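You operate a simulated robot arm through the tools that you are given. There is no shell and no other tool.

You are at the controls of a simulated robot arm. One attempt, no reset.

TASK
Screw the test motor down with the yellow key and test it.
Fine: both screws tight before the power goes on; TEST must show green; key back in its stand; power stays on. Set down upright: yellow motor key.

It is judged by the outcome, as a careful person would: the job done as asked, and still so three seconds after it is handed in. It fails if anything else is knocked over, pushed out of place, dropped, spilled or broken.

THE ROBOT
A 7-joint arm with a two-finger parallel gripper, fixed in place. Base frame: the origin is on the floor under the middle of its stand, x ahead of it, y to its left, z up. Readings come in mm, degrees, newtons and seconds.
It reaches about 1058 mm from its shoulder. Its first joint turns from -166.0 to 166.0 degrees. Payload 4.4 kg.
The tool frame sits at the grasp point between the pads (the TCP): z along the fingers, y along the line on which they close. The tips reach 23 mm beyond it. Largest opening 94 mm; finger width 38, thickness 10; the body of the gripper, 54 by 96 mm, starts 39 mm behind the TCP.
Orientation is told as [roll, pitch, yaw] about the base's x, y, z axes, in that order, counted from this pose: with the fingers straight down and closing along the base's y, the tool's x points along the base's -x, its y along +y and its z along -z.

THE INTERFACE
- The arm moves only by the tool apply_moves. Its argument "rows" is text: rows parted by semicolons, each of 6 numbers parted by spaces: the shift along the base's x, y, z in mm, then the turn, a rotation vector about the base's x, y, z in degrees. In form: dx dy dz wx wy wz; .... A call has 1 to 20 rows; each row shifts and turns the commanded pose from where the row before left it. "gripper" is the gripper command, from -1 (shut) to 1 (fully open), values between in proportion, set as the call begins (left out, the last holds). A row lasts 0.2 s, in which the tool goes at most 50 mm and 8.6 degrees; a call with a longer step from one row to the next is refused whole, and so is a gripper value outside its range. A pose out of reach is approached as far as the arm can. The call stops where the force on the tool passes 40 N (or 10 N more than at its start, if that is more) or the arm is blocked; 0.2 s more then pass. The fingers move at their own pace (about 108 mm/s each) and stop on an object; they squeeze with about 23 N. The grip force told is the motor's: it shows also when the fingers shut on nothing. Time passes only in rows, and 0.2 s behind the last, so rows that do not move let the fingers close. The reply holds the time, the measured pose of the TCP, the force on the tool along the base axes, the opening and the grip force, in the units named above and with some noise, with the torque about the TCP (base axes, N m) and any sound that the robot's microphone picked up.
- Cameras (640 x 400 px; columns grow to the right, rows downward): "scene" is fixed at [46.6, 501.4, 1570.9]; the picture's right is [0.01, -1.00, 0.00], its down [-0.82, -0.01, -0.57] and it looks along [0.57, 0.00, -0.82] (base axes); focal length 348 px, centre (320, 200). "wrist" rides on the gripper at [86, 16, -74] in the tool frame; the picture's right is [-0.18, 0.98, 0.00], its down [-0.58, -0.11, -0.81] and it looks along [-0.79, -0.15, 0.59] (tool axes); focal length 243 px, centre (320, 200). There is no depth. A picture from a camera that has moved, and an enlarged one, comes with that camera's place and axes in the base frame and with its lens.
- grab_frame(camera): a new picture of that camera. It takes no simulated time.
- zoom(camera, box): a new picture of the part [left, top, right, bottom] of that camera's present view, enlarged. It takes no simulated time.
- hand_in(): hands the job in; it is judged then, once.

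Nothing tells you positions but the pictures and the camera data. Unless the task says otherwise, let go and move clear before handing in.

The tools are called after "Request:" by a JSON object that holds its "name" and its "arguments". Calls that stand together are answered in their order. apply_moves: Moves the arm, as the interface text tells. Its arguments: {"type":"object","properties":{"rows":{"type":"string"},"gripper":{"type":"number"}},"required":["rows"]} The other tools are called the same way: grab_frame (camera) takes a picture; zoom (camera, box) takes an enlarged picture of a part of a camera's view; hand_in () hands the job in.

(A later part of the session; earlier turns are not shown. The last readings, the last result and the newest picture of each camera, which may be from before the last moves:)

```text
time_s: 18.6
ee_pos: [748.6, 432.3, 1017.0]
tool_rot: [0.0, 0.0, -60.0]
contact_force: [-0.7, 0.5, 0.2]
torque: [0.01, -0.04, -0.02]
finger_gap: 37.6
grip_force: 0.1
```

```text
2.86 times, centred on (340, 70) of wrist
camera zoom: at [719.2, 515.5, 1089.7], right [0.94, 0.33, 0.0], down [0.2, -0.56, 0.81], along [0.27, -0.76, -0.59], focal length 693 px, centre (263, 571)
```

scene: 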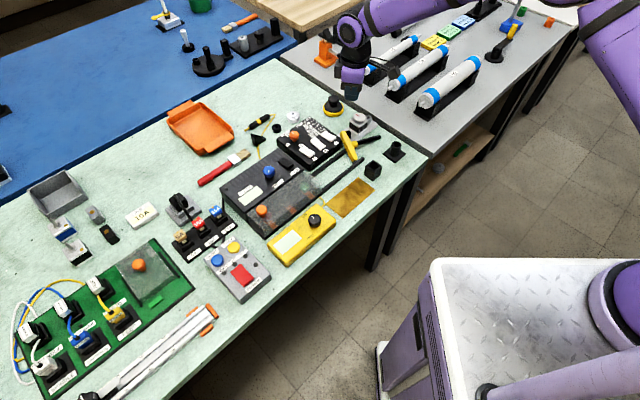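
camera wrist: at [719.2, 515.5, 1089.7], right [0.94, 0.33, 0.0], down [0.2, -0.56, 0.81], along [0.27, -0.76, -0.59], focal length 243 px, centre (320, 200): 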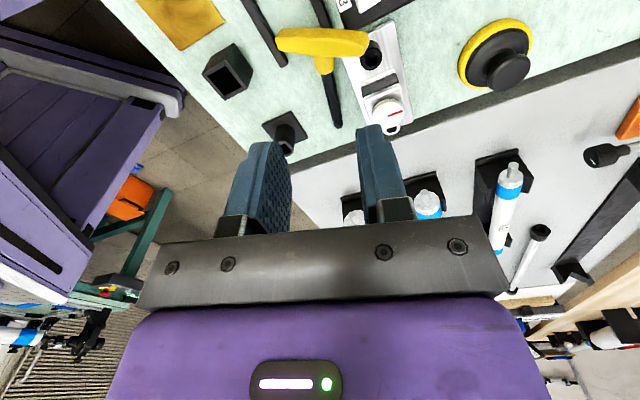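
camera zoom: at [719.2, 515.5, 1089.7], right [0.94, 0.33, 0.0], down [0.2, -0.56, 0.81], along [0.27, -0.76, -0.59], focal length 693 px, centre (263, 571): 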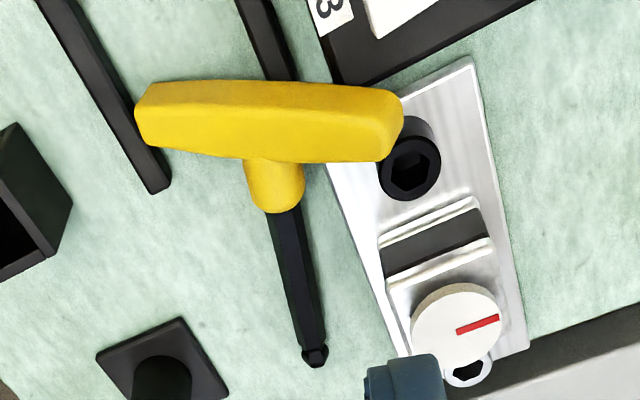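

The shaft runs at azimuth ≈ -58°, sloping down to its tip. I'll narrow the fingers to about 24 mm and hover over the shaft some 62 mm below the handle, clear of the motor plate.

Request:
{"name": "apply_moves", "arguments": {"rows": "12.7 -21.2 -25 0 0 1;12.7 -21.2 -25 0 0 1;12.6 -21.3 -25 0 0 0;0 0 -12 0 0 0;0 0 0 0 0 0;0 0 0 0 0 0", "gripper": -0.489}}

Request:
{"name": "grab_frame", "arguments": {"camera": "wrist"}}

Request:
{"name": "zoom", "arguments": {"camera": "wrist", "box": [240, 0, 400, 200]}}

Request:
{"name": "zoom", "arguments": {"camera": "scene", "box": [320, 80, 420, 160]}}

```text
time_s: 20.0
ee_pos: [787.9, 368.8, 928.6]
tool_rot: [-0.1, 0.1, -57.9]
contact_force: [-0.4, -0.3, 0.0]
torque: [-0.01, 0.01, -0.03]
finger_gap: 24.2
grip_force: 0.0
```

```text
taken
camera wrist: at [756.0, 450.0, 1002.3], right [0.93, 0.37, 0.0], down [0.22, -0.55, 0.81], along [0.3, -0.75, -0.59], focal length 243 px, centre (320, 200)
```

wrist: 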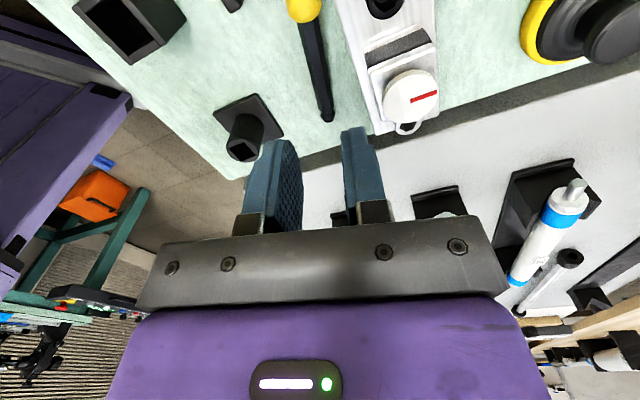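

```text
2.00 times, centred on (320, 100) of wrist
camera zoom: at [756.0, 450.0, 1002.3], right [0.93, 0.37, 0.0], down [0.22, -0.55, 0.81], along [0.3, -0.75, -0.59], focal length 485 px, centre (320, 400)
```

zoom: 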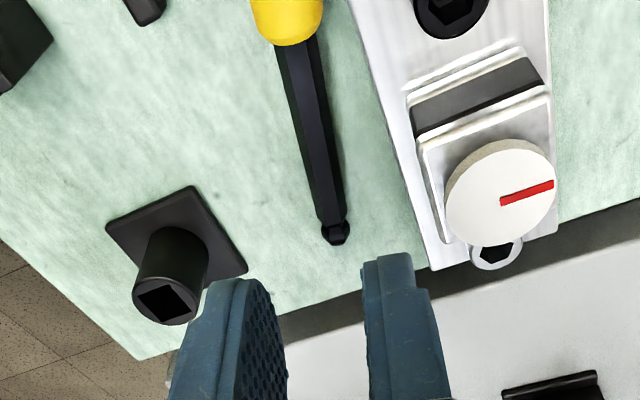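

```text
5.00 times, centred on (370, 120) of scene
camera zoom: at [46.6, 501.4, 1570.9], right [0.01, -1.0, 0.0], down [-0.82, -0.01, -0.57], along [0.57, 0.0, -0.82], focal length 1740 px, centre (70, 600)
```

zoom: 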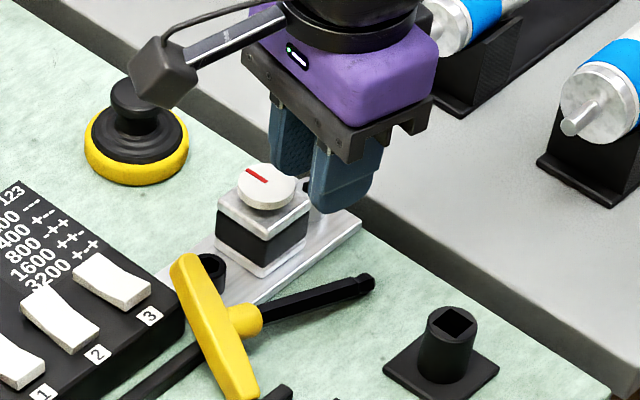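

The shaft sits about 2 mm off the centre line between the fingers. I'll correct that and descend partway to check again.

Request:
{"name": "apply_moves", "arguments": {"rows": "-2.2 -0.8 -20 0 0 0;0 0 -20 0 0 0;0 0 -20 0 0 0;0 0 -12 0 0 0;0 0 0 0 0 0;0 0 0 0 0 0"}}

Request:
{"name": "grab_frame", "arguments": {"camera": "wrist"}}

Request:
{"name": "zoom", "arguments": {"camera": "wrist", "box": [240, 40, 400, 240]}}

Request:
{"name": "zoom", "arguments": {"camera": "scene", "box": [330, 100, 410, 160]}}

```text
time_s: 21.4
ee_pos: [784.1, 366.8, 858.7]
tool_rot: [0.0, 0.0, -57.9]
contact_force: [-0.4, 0.0, -0.2]
torque: [0.0, 0.02, 0.01]
finger_gap: 24.1
grip_force: 0.0
```

```text
taken
camera wrist: at [752.6, 449.8, 931.4], right [0.93, 0.37, 0.0], down [0.22, -0.55, 0.81], along [0.3, -0.75, -0.59], focal length 243 px, centre (320, 200)
```

wrist: 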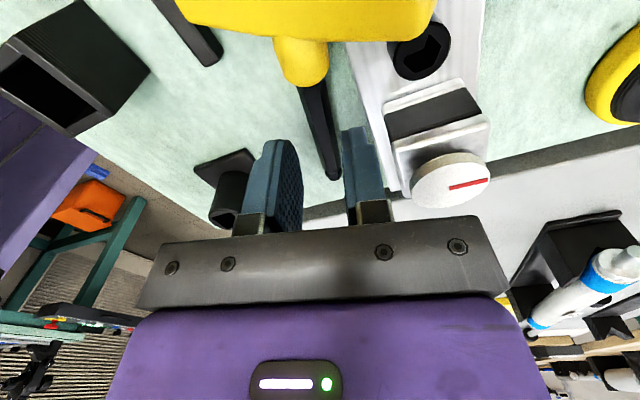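

```text
2.00 times, centred on (320, 140) of wrist
camera zoom: at [752.6, 449.8, 931.4], right [0.93, 0.37, 0.0], down [0.22, -0.55, 0.81], along [0.3, -0.75, -0.59], focal length 485 px, centre (320, 320)
```

zoom: 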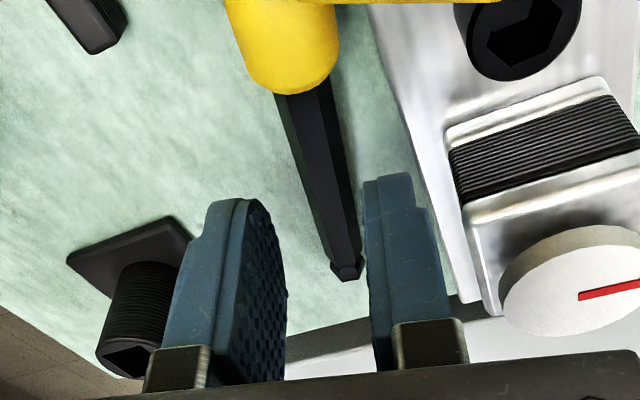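

```text
6.67 times, centred on (370, 130) of scene
camera zoom: at [46.6, 501.4, 1570.9], right [0.01, -1.0, 0.0], down [-0.82, -0.01, -0.57], along [0.57, 0.0, -0.82], focal length 2320 px, centre (-13, 667)
```

zoom: 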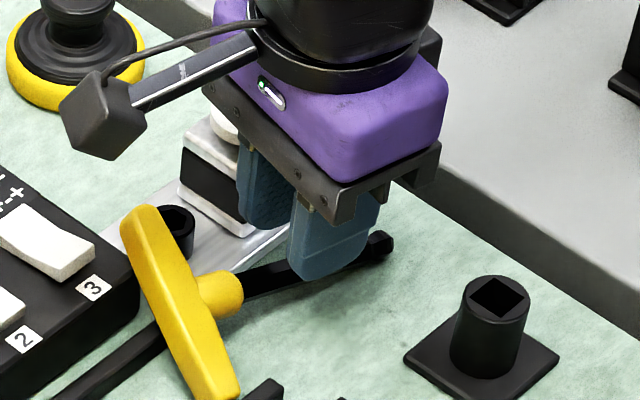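

The shaft is centred between the fingers. I'll descend the last ~27 mm and close on it.

Request:
{"name": "apply_moves", "arguments": {"rows": "0.3 0.2 -9 0 0 0;0 0 -9 0 0 0;0 0 -8 0 0 0;0 0 0 0 0 0"}}

Request:
{"name": "zoom", "arguments": {"camera": "wrist", "box": [240, 40, 400, 240]}}

Request:
{"name": "zoom", "arguments": {"camera": "scene", "box": [330, 100, 410, 160]}}

```text
time_s: 22.4
ee_pos: [784.2, 366.4, 831.4]
tool_rot: [-0.1, -0.1, -57.9]
contact_force: [0.8, -0.1, -0.2]
torque: [0.01, -0.01, 0.02]
finger_gap: 24.4
grip_force: 0.1
```

```text
2.00 times, centred on (320, 140) of wrist
camera zoom: at [752.5, 449.6, 904.7], right [0.93, 0.37, 0.0], down [0.22, -0.55, 0.81], along [0.3, -0.75, -0.59], focal length 485 px, centre (320, 320)
```

zoom: 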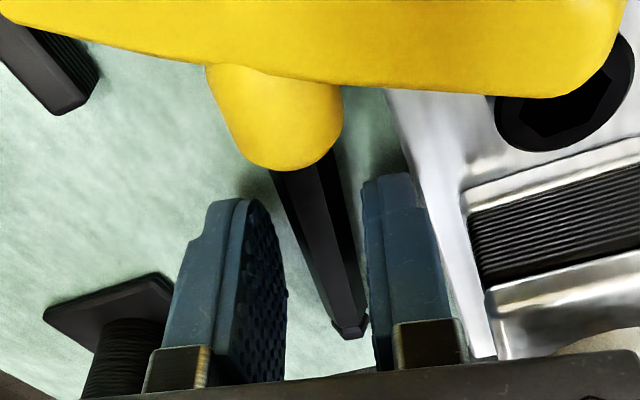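

```text
6.67 times, centred on (370, 130) of scene
camera zoom: at [46.6, 501.4, 1570.9], right [0.01, -1.0, 0.0], down [-0.82, -0.01, -0.57], along [0.57, 0.0, -0.82], focal length 2320 px, centre (-13, 667)
```

zoom: 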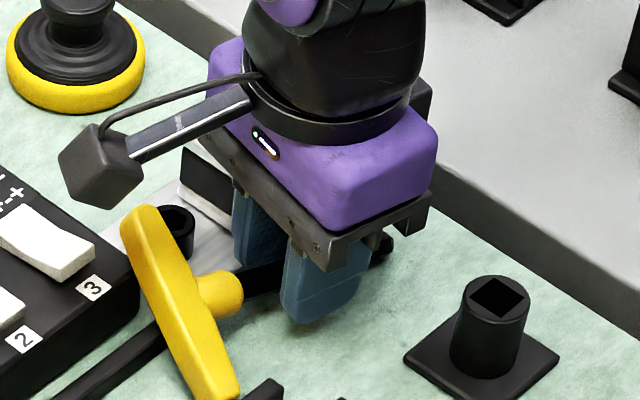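

The fingers straddle the shaft with no contact, so I'm closing now.

Request:
{"name": "apply_moves", "arguments": {"rows": "0 0 0 0 0 0;0 0 0 0 0 0;0 0 0 0 0 0", "gripper": -1}}

Request:
{"name": "zoom", "arguments": {"camera": "wrist", "box": [240, 40, 400, 240]}}

Request:
{"name": "zoom", "arguments": {"camera": "scene", "box": [330, 100, 410, 160]}}

```text
time_s: 23.2
ee_pos: [786.1, 369.0, 831.8]
tool_rot: [0.1, 0.1, -58.0]
contact_force: [5.1, 8.6, 5.5]
torque: [0.28, 0.15, -0.86]
finger_gap: 11.8
grip_force: 23.4
```

```text
2.00 times, centred on (320, 140) of wrist
camera zoom: at [752.9, 450.5, 905.3], right [0.93, 0.37, 0.0], down [0.22, -0.55, 0.81], along [0.3, -0.75, -0.59], focal length 485 px, centre (320, 320)
```

zoom: 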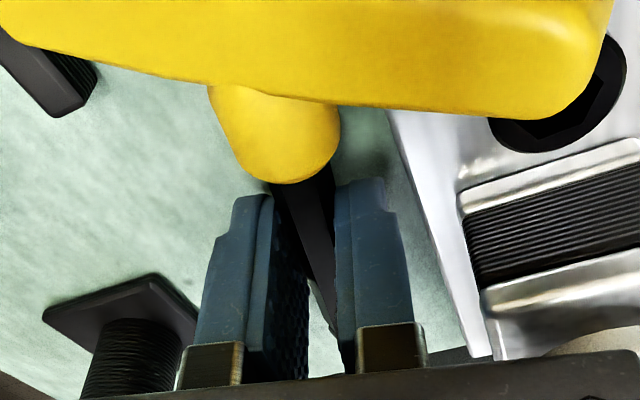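

```text
6.67 times, centred on (370, 130) of scene
camera zoom: at [46.6, 501.4, 1570.9], right [0.01, -1.0, 0.0], down [-0.82, -0.01, -0.57], along [0.57, 0.0, -0.82], focal length 2320 px, centre (-13, 667)
```

zoom: 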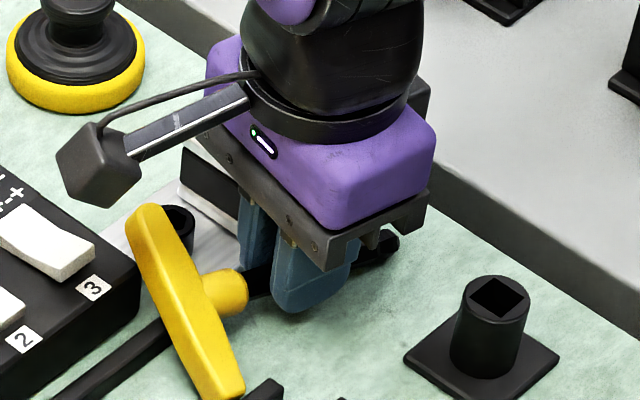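

The shaft is gripped on its flats at 11.8 mm. I'll lift slowly straight up.

Request:
{"name": "apply_moves", "arguments": {"rows": "0 0 4 0 0 0;0 0 8 0 0 0;0 0 12 0 0 0;0 0 20 0 0 0;0 0 25 0 0 0;0 0 25 0 0 0;0 0 25 0 0 0;0 0 0 0 0 0"}}

Request:
{"name": "grab_frame", "arguments": {"camera": "wrist"}}

Request:
{"name": "grab_frame", "arguments": {"camera": "scene"}}

Request:
{"name": "zoom", "arguments": {"camera": "scene", "box": [310, 60, 430, 160]}}

```text
time_s: 25.0
ee_pos: [784.7, 366.0, 947.8]
tool_rot: [0.1, 0.0, -57.9]
contact_force: [0.2, 0.3, -1.0]
torque: [-0.05, -0.03, -0.02]
finger_gap: 11.7
grip_force: 22.9
```

```text
taken
camera wrist: at [752.5, 449.7, 1022.5], right [0.93, 0.37, 0.0], down [0.22, -0.55, 0.81], along [0.3, -0.75, -0.59], focal length 243 px, centre (320, 200)
```

wrist: 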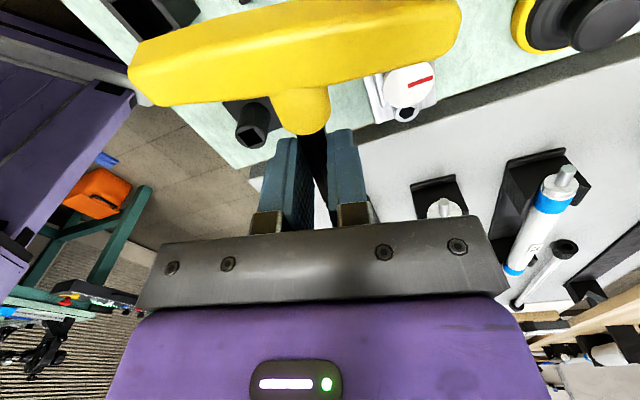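

```text
taken
```

scene: 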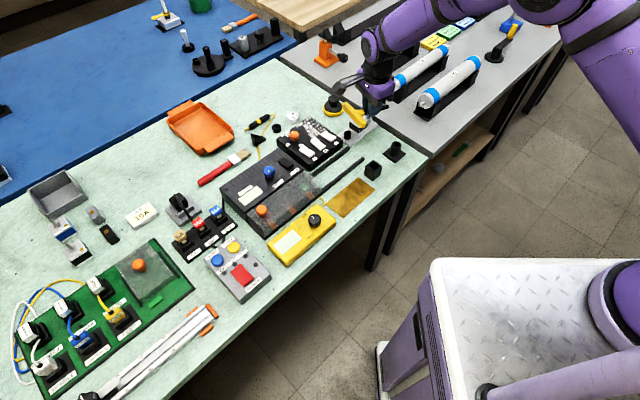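

```text
4.00 times, centred on (370, 110) of scene
camera zoom: at [46.6, 501.4, 1570.9], right [0.01, -1.0, 0.0], down [-0.82, -0.01, -0.57], along [0.57, 0.0, -0.82], focal length 1392 px, centre (120, 560)
```

zoom: 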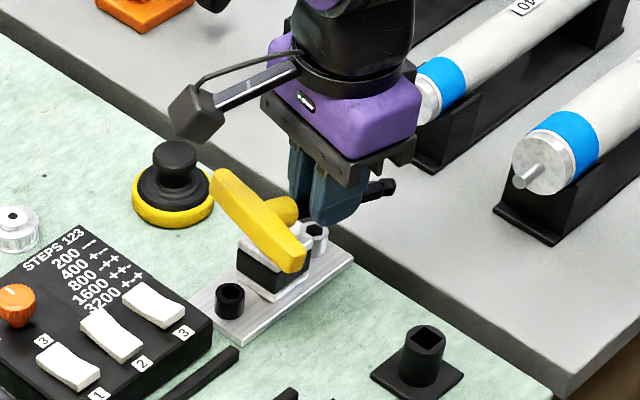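

The key is held and the rods and plate are where they were. I'll raise it and pitch the tool about the closing axis so the shaft points straight down.

Request:
{"name": "apply_moves", "arguments": {"rows": "0 0 30 0 0 0;0 0 35 0 0 0;0 0 35 0 0 0;0 0 0 5.5 3.4 0;0 0 0 5.5 3.4 0;0 0 0 5.5 3.4 0;0 0 0 5.5 3.4 0;0 0 0 5.5 3.4 0;0 0 0 5.5 3.4 0;0 0 0 0 0 0"}}

Request:
{"name": "grab_frame", "arguments": {"camera": "wrist"}}

Request:
{"name": "grab_frame", "arguments": {"camera": "scene"}}

```text
time_s: 27.2
ee_pos: [784.5, 366.4, 1050.8]
tool_rot: [0.3, 38.7, -57.9]
contact_force: [-0.5, -1.7, -1.3]
torque: [-0.03, -0.01, 0.04]
finger_gap: 11.3
grip_force: 23.6
```

```text
taken
camera wrist: at [787.4, 393.0, 1162.1], right [0.91, 0.4, -0.11], down [0.42, -0.87, 0.26], along [0.01, -0.29, -0.96], focal length 243 px, centre (320, 200)
```

wrist: 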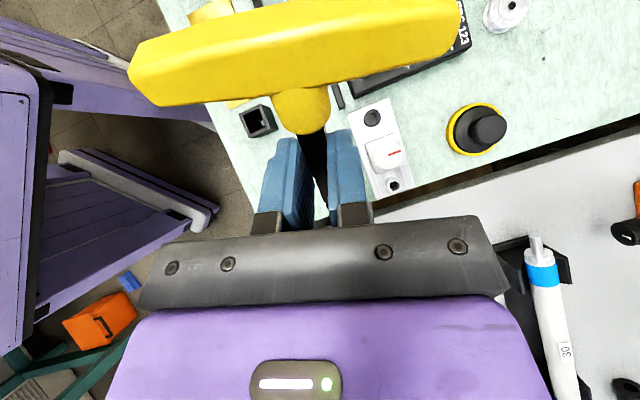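

```text
taken
```

scene: 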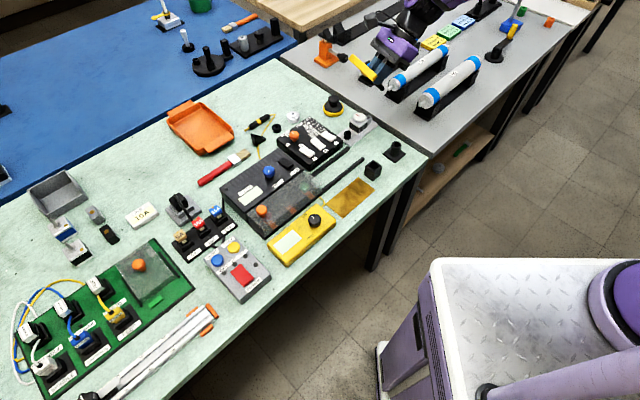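

The shaft is tilting down as planned. I'll continue the pitch to bring it vertical.

Request:
{"name": "apply_moves", "arguments": {"rows": "0 0 0 5.5 3.4 0;0 0 0 5.5 3.4 0;0 0 0 5.5 3.4 0;0 0 0 5.5 3.4 0;0 0 0 5.5 3.4 0;0 0 0 5.5 3.4 0;0 0 0 0 0 0"}}

Request:
{"name": "grab_frame", "arguments": {"camera": "scene"}}

Request:
{"name": "zoom", "arguments": {"camera": "scene", "box": [310, 0, 470, 130]}}

Request:
{"name": "grab_frame", "arguments": {"camera": "wrist"}}

```text
time_s: 28.8
ee_pos: [784.6, 366.6, 1050.6]
tool_rot: [1.7, 77.7, -56.4]
contact_force: [0.0, 0.4, -0.4]
torque: [-0.01, -0.02, -0.03]
finger_gap: 11.5
grip_force: 22.8
```

```text
taken
```

scene: 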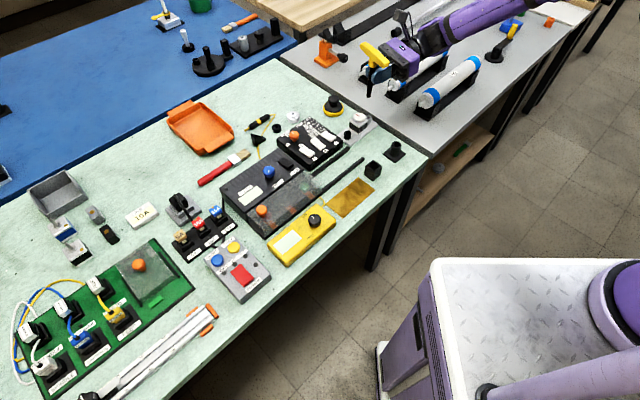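

```text
3.08 times, centred on (390, 65) of scene
camera zoom: at [46.6, 501.4, 1570.9], right [0.01, -1.0, 0.0], down [-0.82, -0.01, -0.57], along [0.57, 0.0, -0.82], focal length 1071 px, centre (105, 615)
```

zoom: 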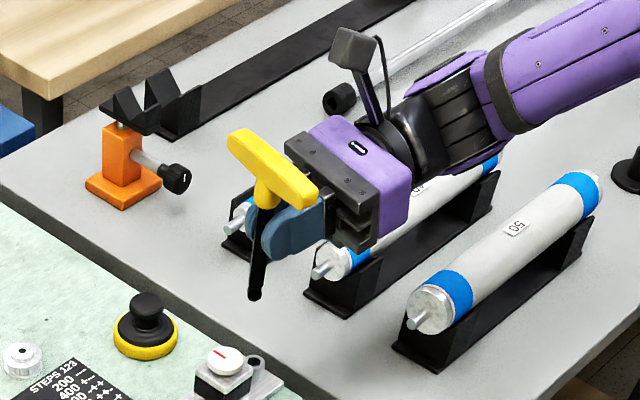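

```text
taken
camera wrist: at [826.8, 329.5, 1149.7], right [0.86, 0.49, -0.17], down [0.39, -0.83, -0.4], along [-0.34, 0.27, -0.9], focal length 243 px, centre (320, 200)
```

wrist: 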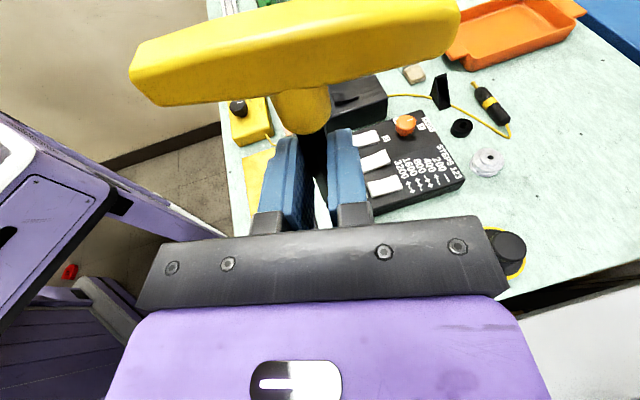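

The key hangs essentially vertical. I'll yaw the tool about -90° so the gripper points away from the base, which keeps the arm clear of the roller table.

Request:
{"name": "apply_moves", "arguments": {"rows": "0 0 0 0 0 -7.5;0 0 0 0 0 -7.5;0 0 0 0 0 -7.5;0 0 0 0 0 -7.5;0 0 0 0 0 -7.5;0 0 0 0 0 -7.5;0 0 0 0 0 0"}}

Request:
{"name": "grab_frame", "arguments": {"camera": "scene"}}

```text
time_s: 30.4
ee_pos: [784.1, 367.0, 1049.8]
tool_rot: [1.8, 77.6, -101.5]
contact_force: [-0.3, 0.5, -2.2]
torque: [-0.05, 0.0, 0.03]
finger_gap: 11.3
grip_force: 22.8
```

```text
taken
```

scene: 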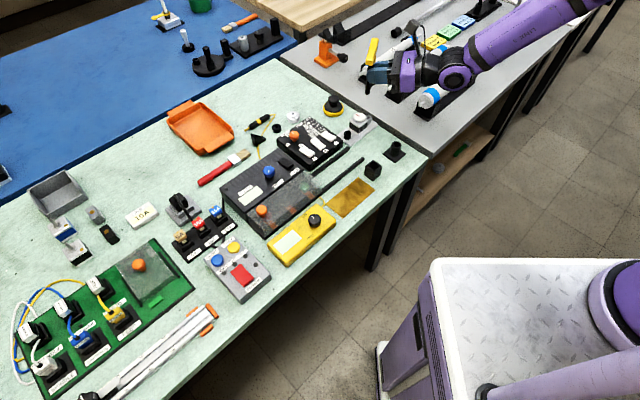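

The yaw is working, so I'll continue it while moving back toward the stand at a safe height.

Request:
{"name": "apply_moves", "arguments": {"rows": "-8 -15 0 0 0 -7.5;-8 -15 0 0 0 -7.5;-8 -15 0 0 0 -7.5;-8 -15 0 0 0 -7.5;-8 -15 0 0 0 -7.5;-8 -15 0 0 0 -7.5;0 0 0 0 0 0"}}

Request:
{"name": "grab_frame", "arguments": {"camera": "scene"}}

Request:
{"name": "zoom", "arguments": {"camera": "scene", "box": [340, 20, 460, 170]}}

Request:
{"name": "grab_frame", "arguments": {"camera": "wrist"}}

```text
time_s: 32.0
ee_pos: [752.1, 311.3, 1039.6]
tool_rot: [1.1, 76.2, -130.3]
contact_force: [0.0, -0.2, -0.7]
torque: [0.0, 0.03, 0.02]
finger_gap: 11.2
grip_force: 23.0
out of reach, approached as far as the arm can: row 4, 5, 6
```

```text
taken
```

scene: 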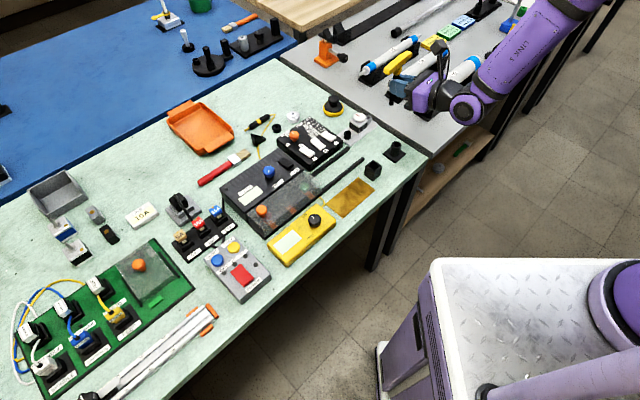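

```text
2.67 times, centred on (400, 95) of scene
camera zoom: at [46.6, 501.4, 1570.9], right [0.01, -1.0, 0.0], down [-0.82, -0.01, -0.57], along [0.57, 0.0, -0.82], focal length 928 px, centre (107, 480)
```

zoom: 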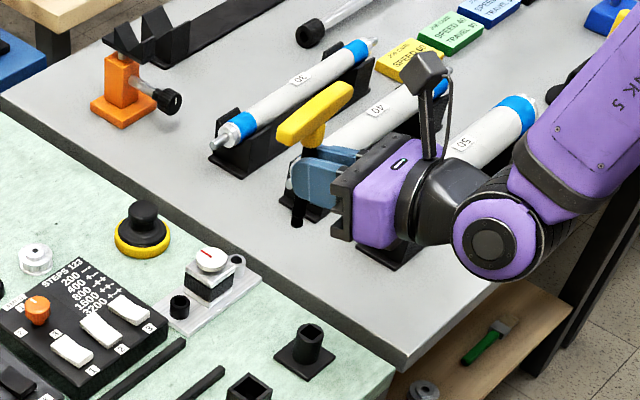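

```text
taken
camera wrist: at [729.4, 262.2, 1139.6], right [0.71, -0.68, -0.17], down [-0.69, -0.62, -0.38], along [0.15, 0.39, -0.91], focal length 243 px, centre (320, 200)
```

wrist: 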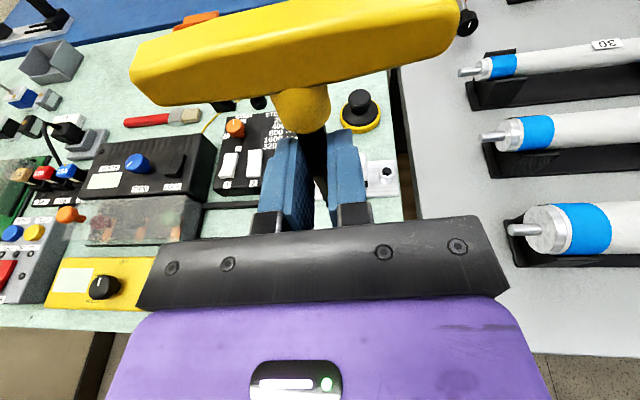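

The last rows hit a reach limit near az ≈ 48°. I'll back the yaw off by about 20° so the commanded pose is reachable.

Request:
{"name": "apply_moves", "arguments": {"rows": "0 0 0 0 0 7;0 0 0 0 0 7;0 0 0 0 0 6;0 0 0 0 0 0;0 0 0 0 0 0"}}

Request:
{"name": "zoom", "arguments": {"camera": "scene", "box": [340, 20, 460, 170]}}

```text
time_s: 33.2
ee_pos: [752.1, 311.6, 1037.8]
tool_rot: [1.1, 76.3, -110.3]
contact_force: [-0.5, 0.0, -1.6]
torque: [-0.01, 0.04, 0.01]
finger_gap: 11.3
grip_force: 23.0
```

```text
2.67 times, centred on (400, 95) of scene
camera zoom: at [46.6, 501.4, 1570.9], right [0.01, -1.0, 0.0], down [-0.82, -0.01, -0.57], along [0.57, 0.0, -0.82], focal length 928 px, centre (107, 480)
```

zoom: 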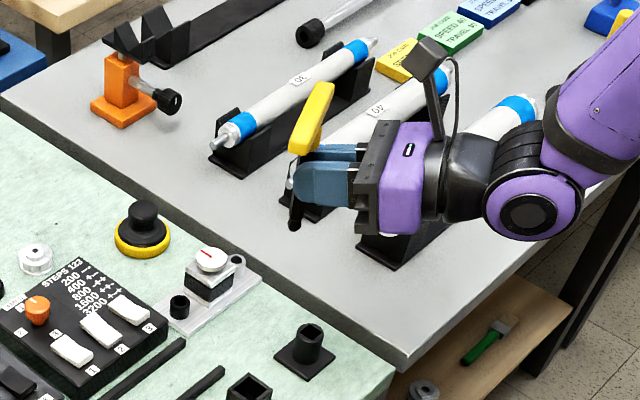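

The pose is reachable again at yaw -110°. I'll zoom in to check that the key hangs vertical before lowering it toward the stand.

Request:
{"name": "zoom", "arguments": {"camera": "scene", "box": [380, 40, 440, 110]}}

Request:
{"name": "zoom", "arguments": {"camera": "wrist", "box": [120, 0, 470, 240]}}

```text
5.71 times, centred on (410, 75) of scene
camera zoom: at [46.6, 501.4, 1570.9], right [0.01, -1.0, 0.0], down [-0.82, -0.01, -0.57], along [0.57, 0.0, -0.82], focal length 1989 px, centre (-194, 914)
```

zoom: 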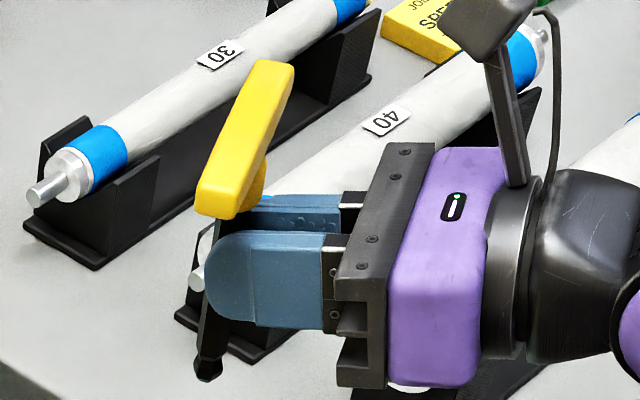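

```text
1.67 times, centred on (295, 120) of wrist
camera zoom: at [748.2, 257.5, 1138.7], right [0.9, -0.4, -0.17], down [-0.44, -0.82, -0.37], along [0.01, 0.41, -0.91], focal length 404 px, centre (362, 333)
```

zoom: 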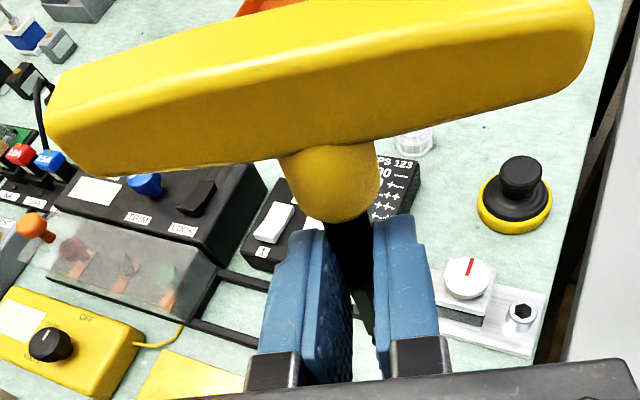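

Request:
{"name": "zoom", "arguments": {"camera": "scene", "box": [395, 60, 430, 110]}}

```text
8.00 times, centred on (412, 85) of scene
camera zoom: at [46.6, 501.4, 1570.9], right [0.01, -1.0, 0.0], down [-0.82, -0.01, -0.57], along [0.57, 0.0, -0.82], focal length 2784 px, centre (-420, 1120)
```

zoom: 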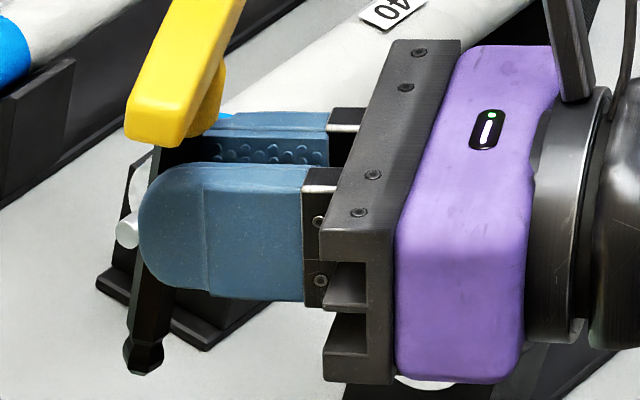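

The tip leans about 4.5° back toward the gripper. I'll add that pitch and measure again.

Request:
{"name": "apply_moves", "arguments": {"rows": "0 0 0 2.2 -0.8 0;0 0 0 2.1 -0.8 0;0 0 0 0 0 0;0 0 0 0 0 0"}}

Request:
{"name": "zoom", "arguments": {"camera": "scene", "box": [395, 60, 430, 110]}}

```text
time_s: 34.2
ee_pos: [750.9, 311.6, 1038.8]
tool_rot: [1.1, 80.8, -110.2]
contact_force: [-0.1, 0.0, -1.3]
torque: [-0.03, -0.02, -0.01]
finger_gap: 11.3
grip_force: 22.9
```

```text
8.00 times, centred on (412, 85) of scene
camera zoom: at [46.6, 501.4, 1570.9], right [0.01, -1.0, 0.0], down [-0.82, -0.01, -0.57], along [0.57, 0.0, -0.82], focal length 2784 px, centre (-420, 1120)
```

zoom: 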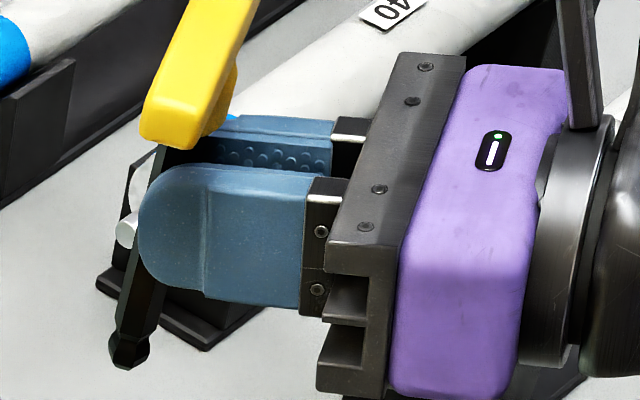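

Request:
{"name": "zoom", "arguments": {"camera": "scene", "box": [375, 76, 399, 91]}}

Request:
{"name": "zoom", "arguments": {"camera": "scene", "box": [380, 75, 404, 110]}}

```text
16.00 times, centred on (387, 84) of scene
camera zoom: at [46.6, 501.4, 1570.9], right [0.01, -1.0, 0.0], down [-0.82, -0.01, -0.57], along [0.57, 0.0, -0.82], focal length 5569 px, centre (-752, 2064)
```

zoom: 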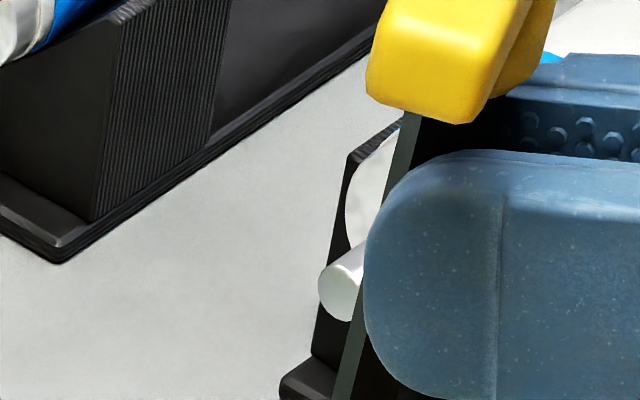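

```text
11.43 times, centred on (392, 92) of scene
camera zoom: at [46.6, 501.4, 1570.9], right [0.01, -1.0, 0.0], down [-0.82, -0.01, -0.57], along [0.57, 0.0, -0.82], focal length 3978 px, centre (-503, 1429)
```

zoom: 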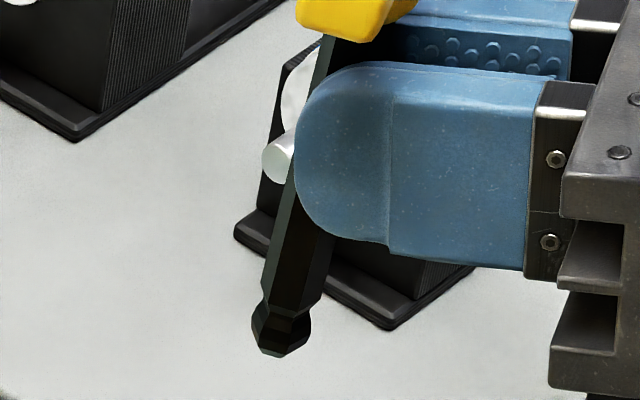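

The key is now within about 1.5° of vertical, slightly over-rotated. I'll correct that, move over the stand and lower the tip to about 20 mm above the socket.

Request:
{"name": "apply_moves", "arguments": {"rows": "0 0 0 -1.45 0.55 0;-4.4 -14.6 -30 0 0 0;-4.4 -14.6 -30 0 0 0;-4.5 -14.5 -30 0 0 0;0 0 -18 0 0 0;0 0 0 0 0 0;0 0 0 0 0 0"}}

Request:
{"name": "zoom", "arguments": {"camera": "scene", "box": [370, 80, 420, 165]}}

Request:
{"name": "grab_frame", "arguments": {"camera": "scene"}}

Request:
{"name": "grab_frame", "arguments": {"camera": "wrist"}}

```text
time_s: 35.8
ee_pos: [738.5, 267.8, 929.7]
tool_rot: [1.0, 79.5, -110.4]
contact_force: [0.2, 0.1, -2.0]
torque: [-0.03, 0.0, 0.01]
finger_gap: 11.4
grip_force: 22.9
```

```text
4.71 times, centred on (395, 122) of scene
camera zoom: at [46.6, 501.4, 1570.9], right [0.01, -1.0, 0.0], down [-0.82, -0.01, -0.57], along [0.57, 0.0, -0.82], focal length 1638 px, centre (-33, 565)
```

zoom: 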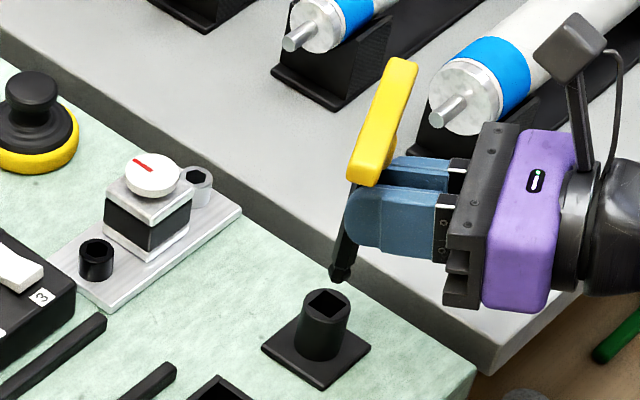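

```text
taken
```

scene: 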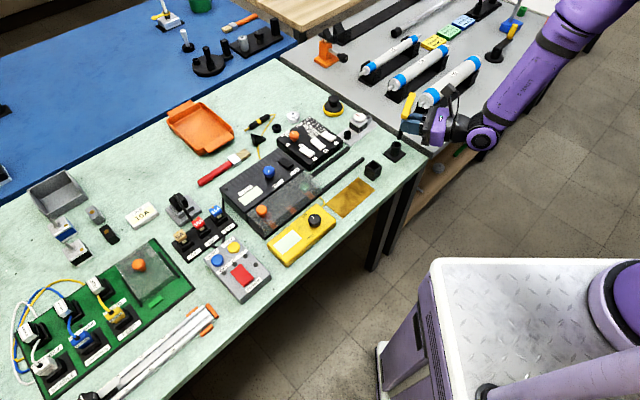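

```text
taken
camera wrist: at [732.3, 208.9, 1027.8], right [0.9, -0.39, -0.18], down [-0.43, -0.8, -0.42], along [0.02, 0.46, -0.89], focal length 243 px, centre (320, 200)
```

wrist: 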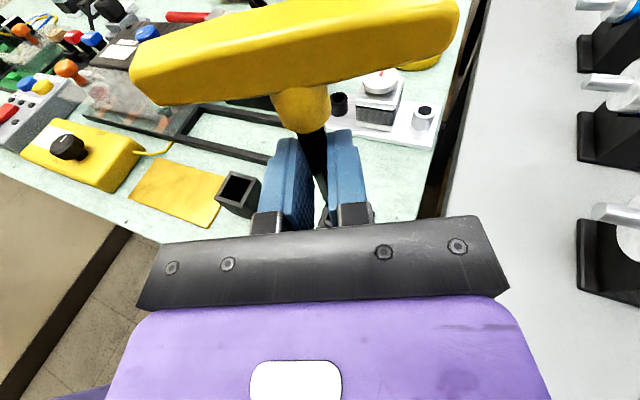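

The key is hanging above the stand. I'll zoom in to compare the tip with the socket hole.

Request:
{"name": "zoom", "arguments": {"camera": "scene", "box": [384, 115, 416, 150]}}

Request:
{"name": "zoom", "arguments": {"camera": "wrist", "box": [270, 130, 370, 235]}}

```text
11.43 times, centred on (400, 132) of scene
camera zoom: at [46.6, 501.4, 1570.9], right [0.01, -1.0, 0.0], down [-0.82, -0.01, -0.57], along [0.57, 0.0, -0.82], focal length 3978 px, centre (-594, 971)
```

zoom: 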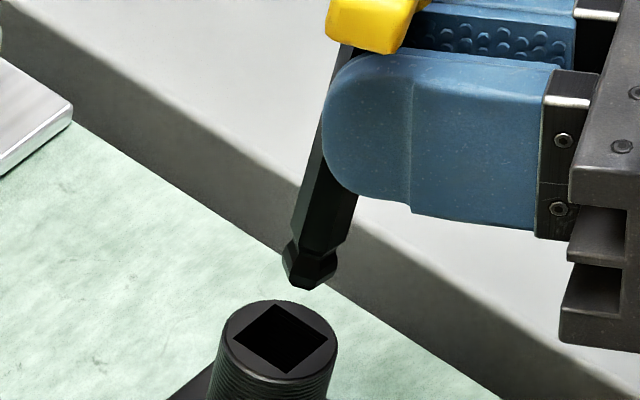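

```text
3.81 times, centred on (320, 182) of wrist
camera zoom: at [732.3, 208.9, 1027.8], right [0.9, -0.39, -0.18], down [-0.43, -0.8, -0.42], along [0.02, 0.46, -0.89], focal length 924 px, centre (320, 267)
```

zoom: 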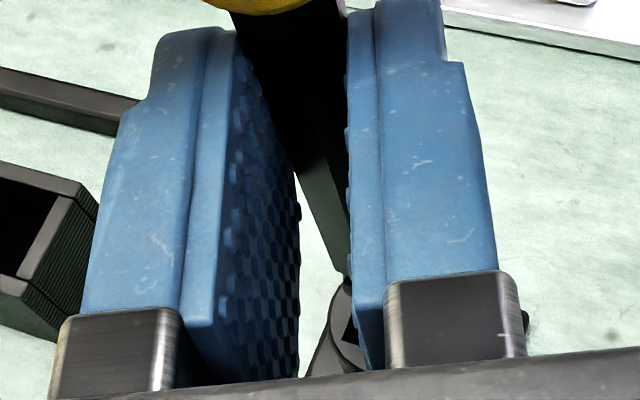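

The tip is about 1.7 mm off the hole centre in y, and the hole has roughly 1–2 mm of clearance. I'll correct position and tilt and lower to just above the rim.

Request:
{"name": "apply_moves", "arguments": {"rows": "-0.6 0.8 0 0.75 -0.28 0;0 0 -6 0 0 0;0 0 -6 0 0 0;0 0 -6 0 0 0;0 0 0 0 0 0;0 0 0 0 0 0"}}

Request:
{"name": "zoom", "arguments": {"camera": "scene", "box": [384, 120, 416, 155]}}

```text
time_s: 37.2
ee_pos: [738.8, 268.9, 912.5]
tool_rot: [1.0, 80.2, -110.4]
contact_force: [-1.3, 0.1, -1.1]
torque: [-0.02, 0.04, 0.01]
finger_gap: 11.3
grip_force: 23.7
```

```text
11.43 times, centred on (400, 138) of scene
camera zoom: at [46.6, 501.4, 1570.9], right [0.01, -1.0, 0.0], down [-0.82, -0.01, -0.57], along [0.57, 0.0, -0.82], focal length 3978 px, centre (-594, 914)
```

zoom: 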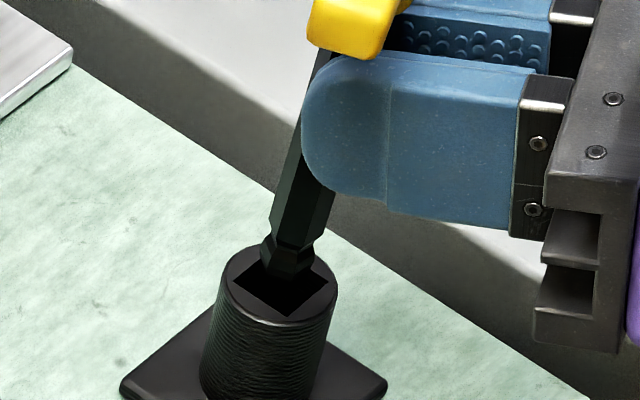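

The tip looks centred over the hole. I'll lower it in small steps and watch the force.

Request:
{"name": "apply_moves", "arguments": {"rows": "0.4 0.3 -3 0 0 0;0 0 -3 0 0 0;0 0 -3 0 0 0;0 0 0 0 0 0"}}

Request:
{"name": "zoom", "arguments": {"camera": "scene", "box": [384, 120, 416, 155]}}

```text
time_s: 38.2
ee_pos: [738.9, 269.9, 902.7]
tool_rot: [1.1, 80.2, -110.3]
contact_force: [0.1, -0.3, -0.9]
torque: [-0.03, 0.01, -0.01]
finger_gap: 11.5
grip_force: 23.0
```

```text
11.43 times, centred on (400, 138) of scene
camera zoom: at [46.6, 501.4, 1570.9], right [0.01, -1.0, 0.0], down [-0.82, -0.01, -0.57], along [0.57, 0.0, -0.82], focal length 3978 px, centre (-594, 914)
```

zoom: 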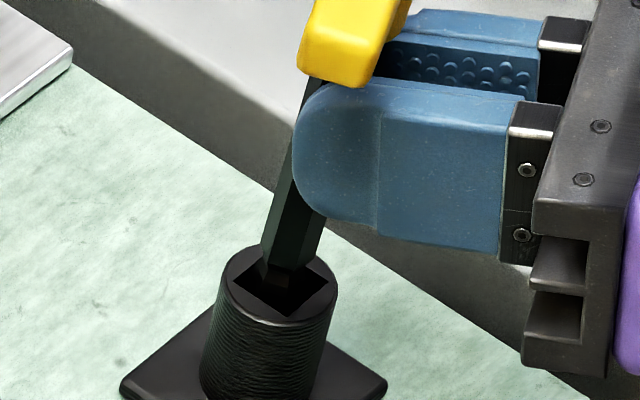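

No contact yet and the tip is entering the hole. I'll keep lowering.

Request:
{"name": "apply_moves", "arguments": {"rows": "0 0 -3 0 0 0;0 0 -3 0 0 0;0 0 -3 0 0 0;0 0 0 0 0 0"}}

Request:
{"name": "zoom", "arguments": {"camera": "scene", "box": [384, 120, 416, 155]}}

```text
time_s: 39.2
ee_pos: [739.2, 269.5, 893.5]
tool_rot: [1.1, 80.2, -110.3]
contact_force: [0.5, 0.1, -1.6]
torque: [0.01, 0.0, -0.01]
finger_gap: 11.7
grip_force: 22.9
```

```text
11.43 times, centred on (400, 138) of scene
camera zoom: at [46.6, 501.4, 1570.9], right [0.01, -1.0, 0.0], down [-0.82, -0.01, -0.57], along [0.57, 0.0, -0.82], focal length 3978 px, centre (-594, 914)
```

zoom: 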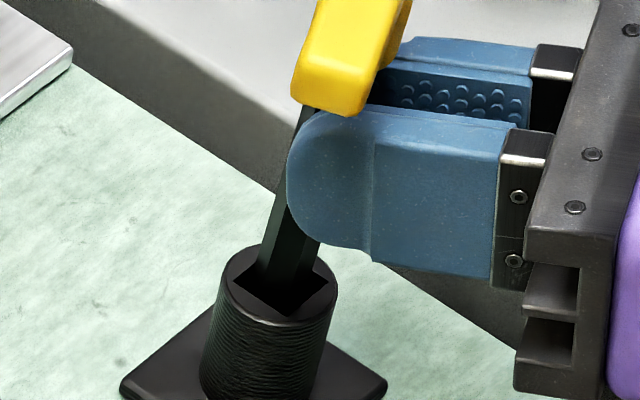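

It's sliding in cleanly, so I'll keep lowering toward full depth while watching force.

Request:
{"name": "apply_moves", "arguments": {"rows": "0 0 -3 0 0 0;0 0 -3 0 0 0;0 0 -3 0 0 0;0 0 0 0 0 0"}}

Request:
{"name": "zoom", "arguments": {"camera": "scene", "box": [384, 120, 416, 155]}}

```text
time_s: 40.2
ee_pos: [738.5, 268.6, 884.7]
tool_rot: [1.2, 80.2, -110.3]
contact_force: [0.4, -0.6, -1.0]
torque: [0.01, 0.03, -0.03]
finger_gap: 11.6
grip_force: 22.9
```

```text
11.43 times, centred on (400, 138) of scene
camera zoom: at [46.6, 501.4, 1570.9], right [0.01, -1.0, 0.0], down [-0.82, -0.01, -0.57], along [0.57, 0.0, -0.82], focal length 3978 px, centre (-594, 914)
```

zoom: 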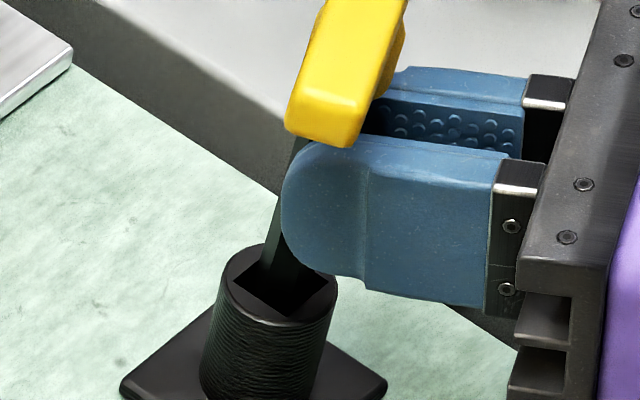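

Request:
{"name": "apply_moves", "arguments": {"rows": "0 0 -2 0 0 0;0 0 -2 0 0 0;0 0 -2 0 0 0;0 0 -2 0 0 0;0 0 0 0 0 0"}}

Request:
{"name": "zoom", "arguments": {"camera": "scene", "box": [384, 120, 416, 155]}}

```text
time_s: 41.4
ee_pos: [738.3, 268.7, 875.3]
tool_rot: [1.0, 80.2, -110.4]
contact_force: [-1.0, 0.1, -0.3]
torque: [-0.01, -0.01, -0.03]
finger_gap: 11.8
grip_force: 23.0
```

```text
11.43 times, centred on (400, 138) of scene
camera zoom: at [46.6, 501.4, 1570.9], right [0.01, -1.0, 0.0], down [-0.82, -0.01, -0.57], along [0.57, 0.0, -0.82], focal length 3978 px, centre (-594, 914)
```

zoom: 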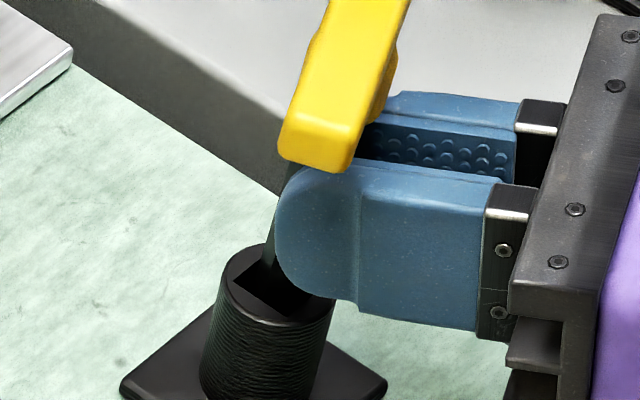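

Request:
{"name": "apply_moves", "arguments": {"rows": "0 0 -1.5 0 0 0;0 0 -1.5 0 0 0;0 0 0 0 0 0"}}

Request:
{"name": "zoom", "arguments": {"camera": "wrist", "box": [120, 0, 470, 240]}}

```text
time_s: 42.2
ee_pos: [738.6, 269.6, 872.6]
tool_rot: [1.1, 80.2, -110.3]
contact_force: [-0.1, -0.2, -2.3]
torque: [0.01, 0.01, 0.0]
finger_gap: 11.3
grip_force: 22.6
```

```text
1.67 times, centred on (295, 120) of wrist
camera zoom: at [732.0, 209.2, 970.7], right [0.9, -0.39, -0.18], down [-0.43, -0.79, -0.44], along [0.03, 0.47, -0.88], focal length 404 px, centre (362, 333)
```

zoom: 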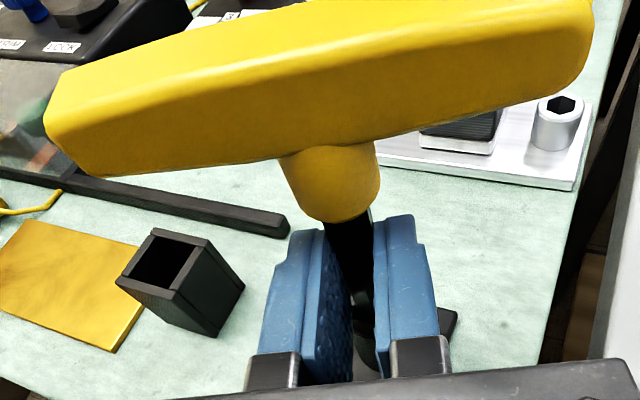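

Request:
{"name": "apply_moves", "arguments": {"rows": "0 0 -1.5 0 0 0;0 0 -1.5 0 0 0;0 0 0 0 0 0"}}

```text
time_s: 43.0
ee_pos: [739.0, 268.3, 870.4]
tool_rot: [1.4, 80.3, -110.0]
contact_force: [-0.7, -0.2, 11.1]
torque: [0.09, -0.03, -0.03]
finger_gap: 11.6
grip_force: 23.2
```

The key has bottomed out, reading 11 N. I'll relieve the pressure slightly and open the fingers.

Request:
{"name": "apply_moves", "arguments": {"rows": "0 0 0.7 0 0 0;0 0 0 0 0 0"}}

Request:
{"name": "apply_moves", "arguments": {"rows": "0 0 0 0 0 0;0 0 0 0 0 0;0 0 0 0 0 0", "gripper": -0.2}}

Request:
{"name": "zoom", "arguments": {"camera": "scene", "box": [370, 90, 430, 160]}}

Request:
{"name": "grab_frame", "arguments": {"camera": "wrist"}}

```text
time_s: 43.6
ee_pos: [738.6, 268.1, 872.5]
tool_rot: [1.3, 80.3, -110.2]
contact_force: [2.6, -0.3, 9.0]
torque: [0.13, -0.19, -0.02]
finger_gap: 11.8
grip_force: 23.1
```

```text
time_s: 44.4
ee_pos: [738.2, 269.7, 870.6]
tool_rot: [1.0, 80.3, -110.4]
contact_force: [-0.1, 0.2, -0.6]
torque: [-0.05, -0.02, 0.01]
finger_gap: 37.6
grip_force: 0.0
```

```text
5.71 times, centred on (400, 125) of scene
camera zoom: at [46.6, 501.4, 1570.9], right [0.01, -1.0, 0.0], down [-0.82, -0.01, -0.57], along [0.57, 0.0, -0.82], focal length 1989 px, centre (-137, 629)
```

zoom: 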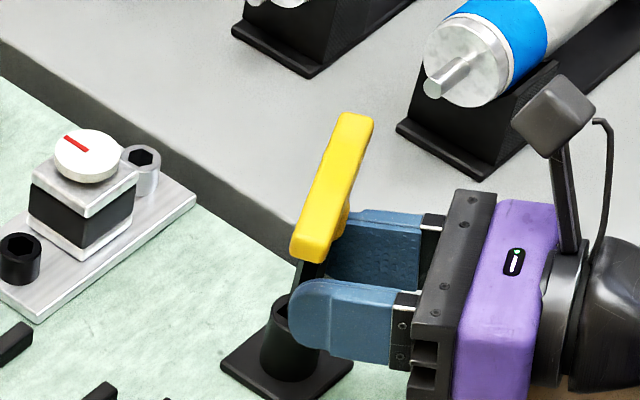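

```text
taken
camera wrist: at [731.7, 209.1, 968.1], right [0.9, -0.39, -0.18], down [-0.43, -0.79, -0.44], along [0.03, 0.47, -0.88], focal length 243 px, centre (320, 200)
```

wrist: 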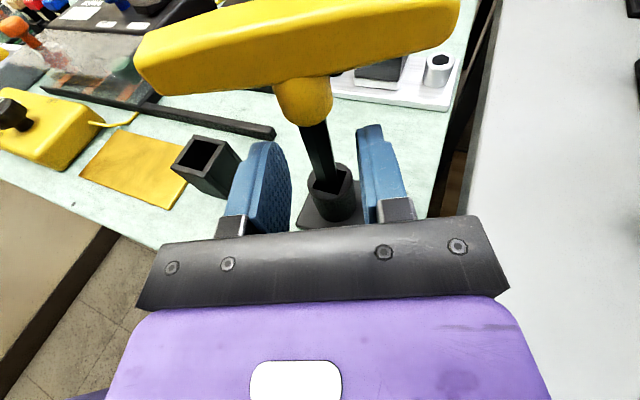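

The key is standing in its stand again. I'll back straight out along the tool axis and then rise.

Request:
{"name": "apply_moves", "arguments": {"rows": "-7 -19 3 0 0 0;-11 -30 5 0 0 0;-11 -30 5 0 0 0;-4 -10 20 0 0 0;0 0 40 0 0 0;0 0 40 0 0 0;0 0 40 0 0 0;0 0 0 0 0 0"}}

Request:
{"name": "zoom", "arguments": {"camera": "scene", "box": [340, 80, 440, 170]}}

Request:
{"name": "grab_frame", "arguments": {"camera": "scene"}}

```text
time_s: 46.2
ee_pos: [704.7, 179.4, 1025.7]
tool_rot: [0.9, 80.2, -110.6]
contact_force: [1.2, 0.9, 1.0]
torque: [0.01, 0.0, -0.01]
finger_gap: 37.5
grip_force: 0.1
```

```text
4.44 times, centred on (390, 125) of scene
camera zoom: at [46.6, 501.4, 1570.9], right [0.01, -1.0, 0.0], down [-0.82, -0.01, -0.57], along [0.57, 0.0, -0.82], focal length 1547 px, centre (9, 533)
```

zoom: 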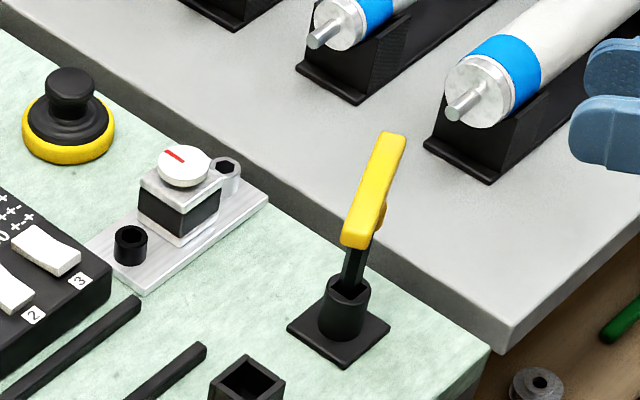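

```text
taken
```

scene: 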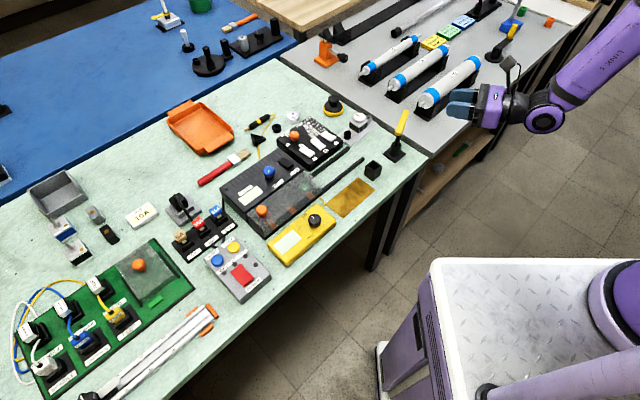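

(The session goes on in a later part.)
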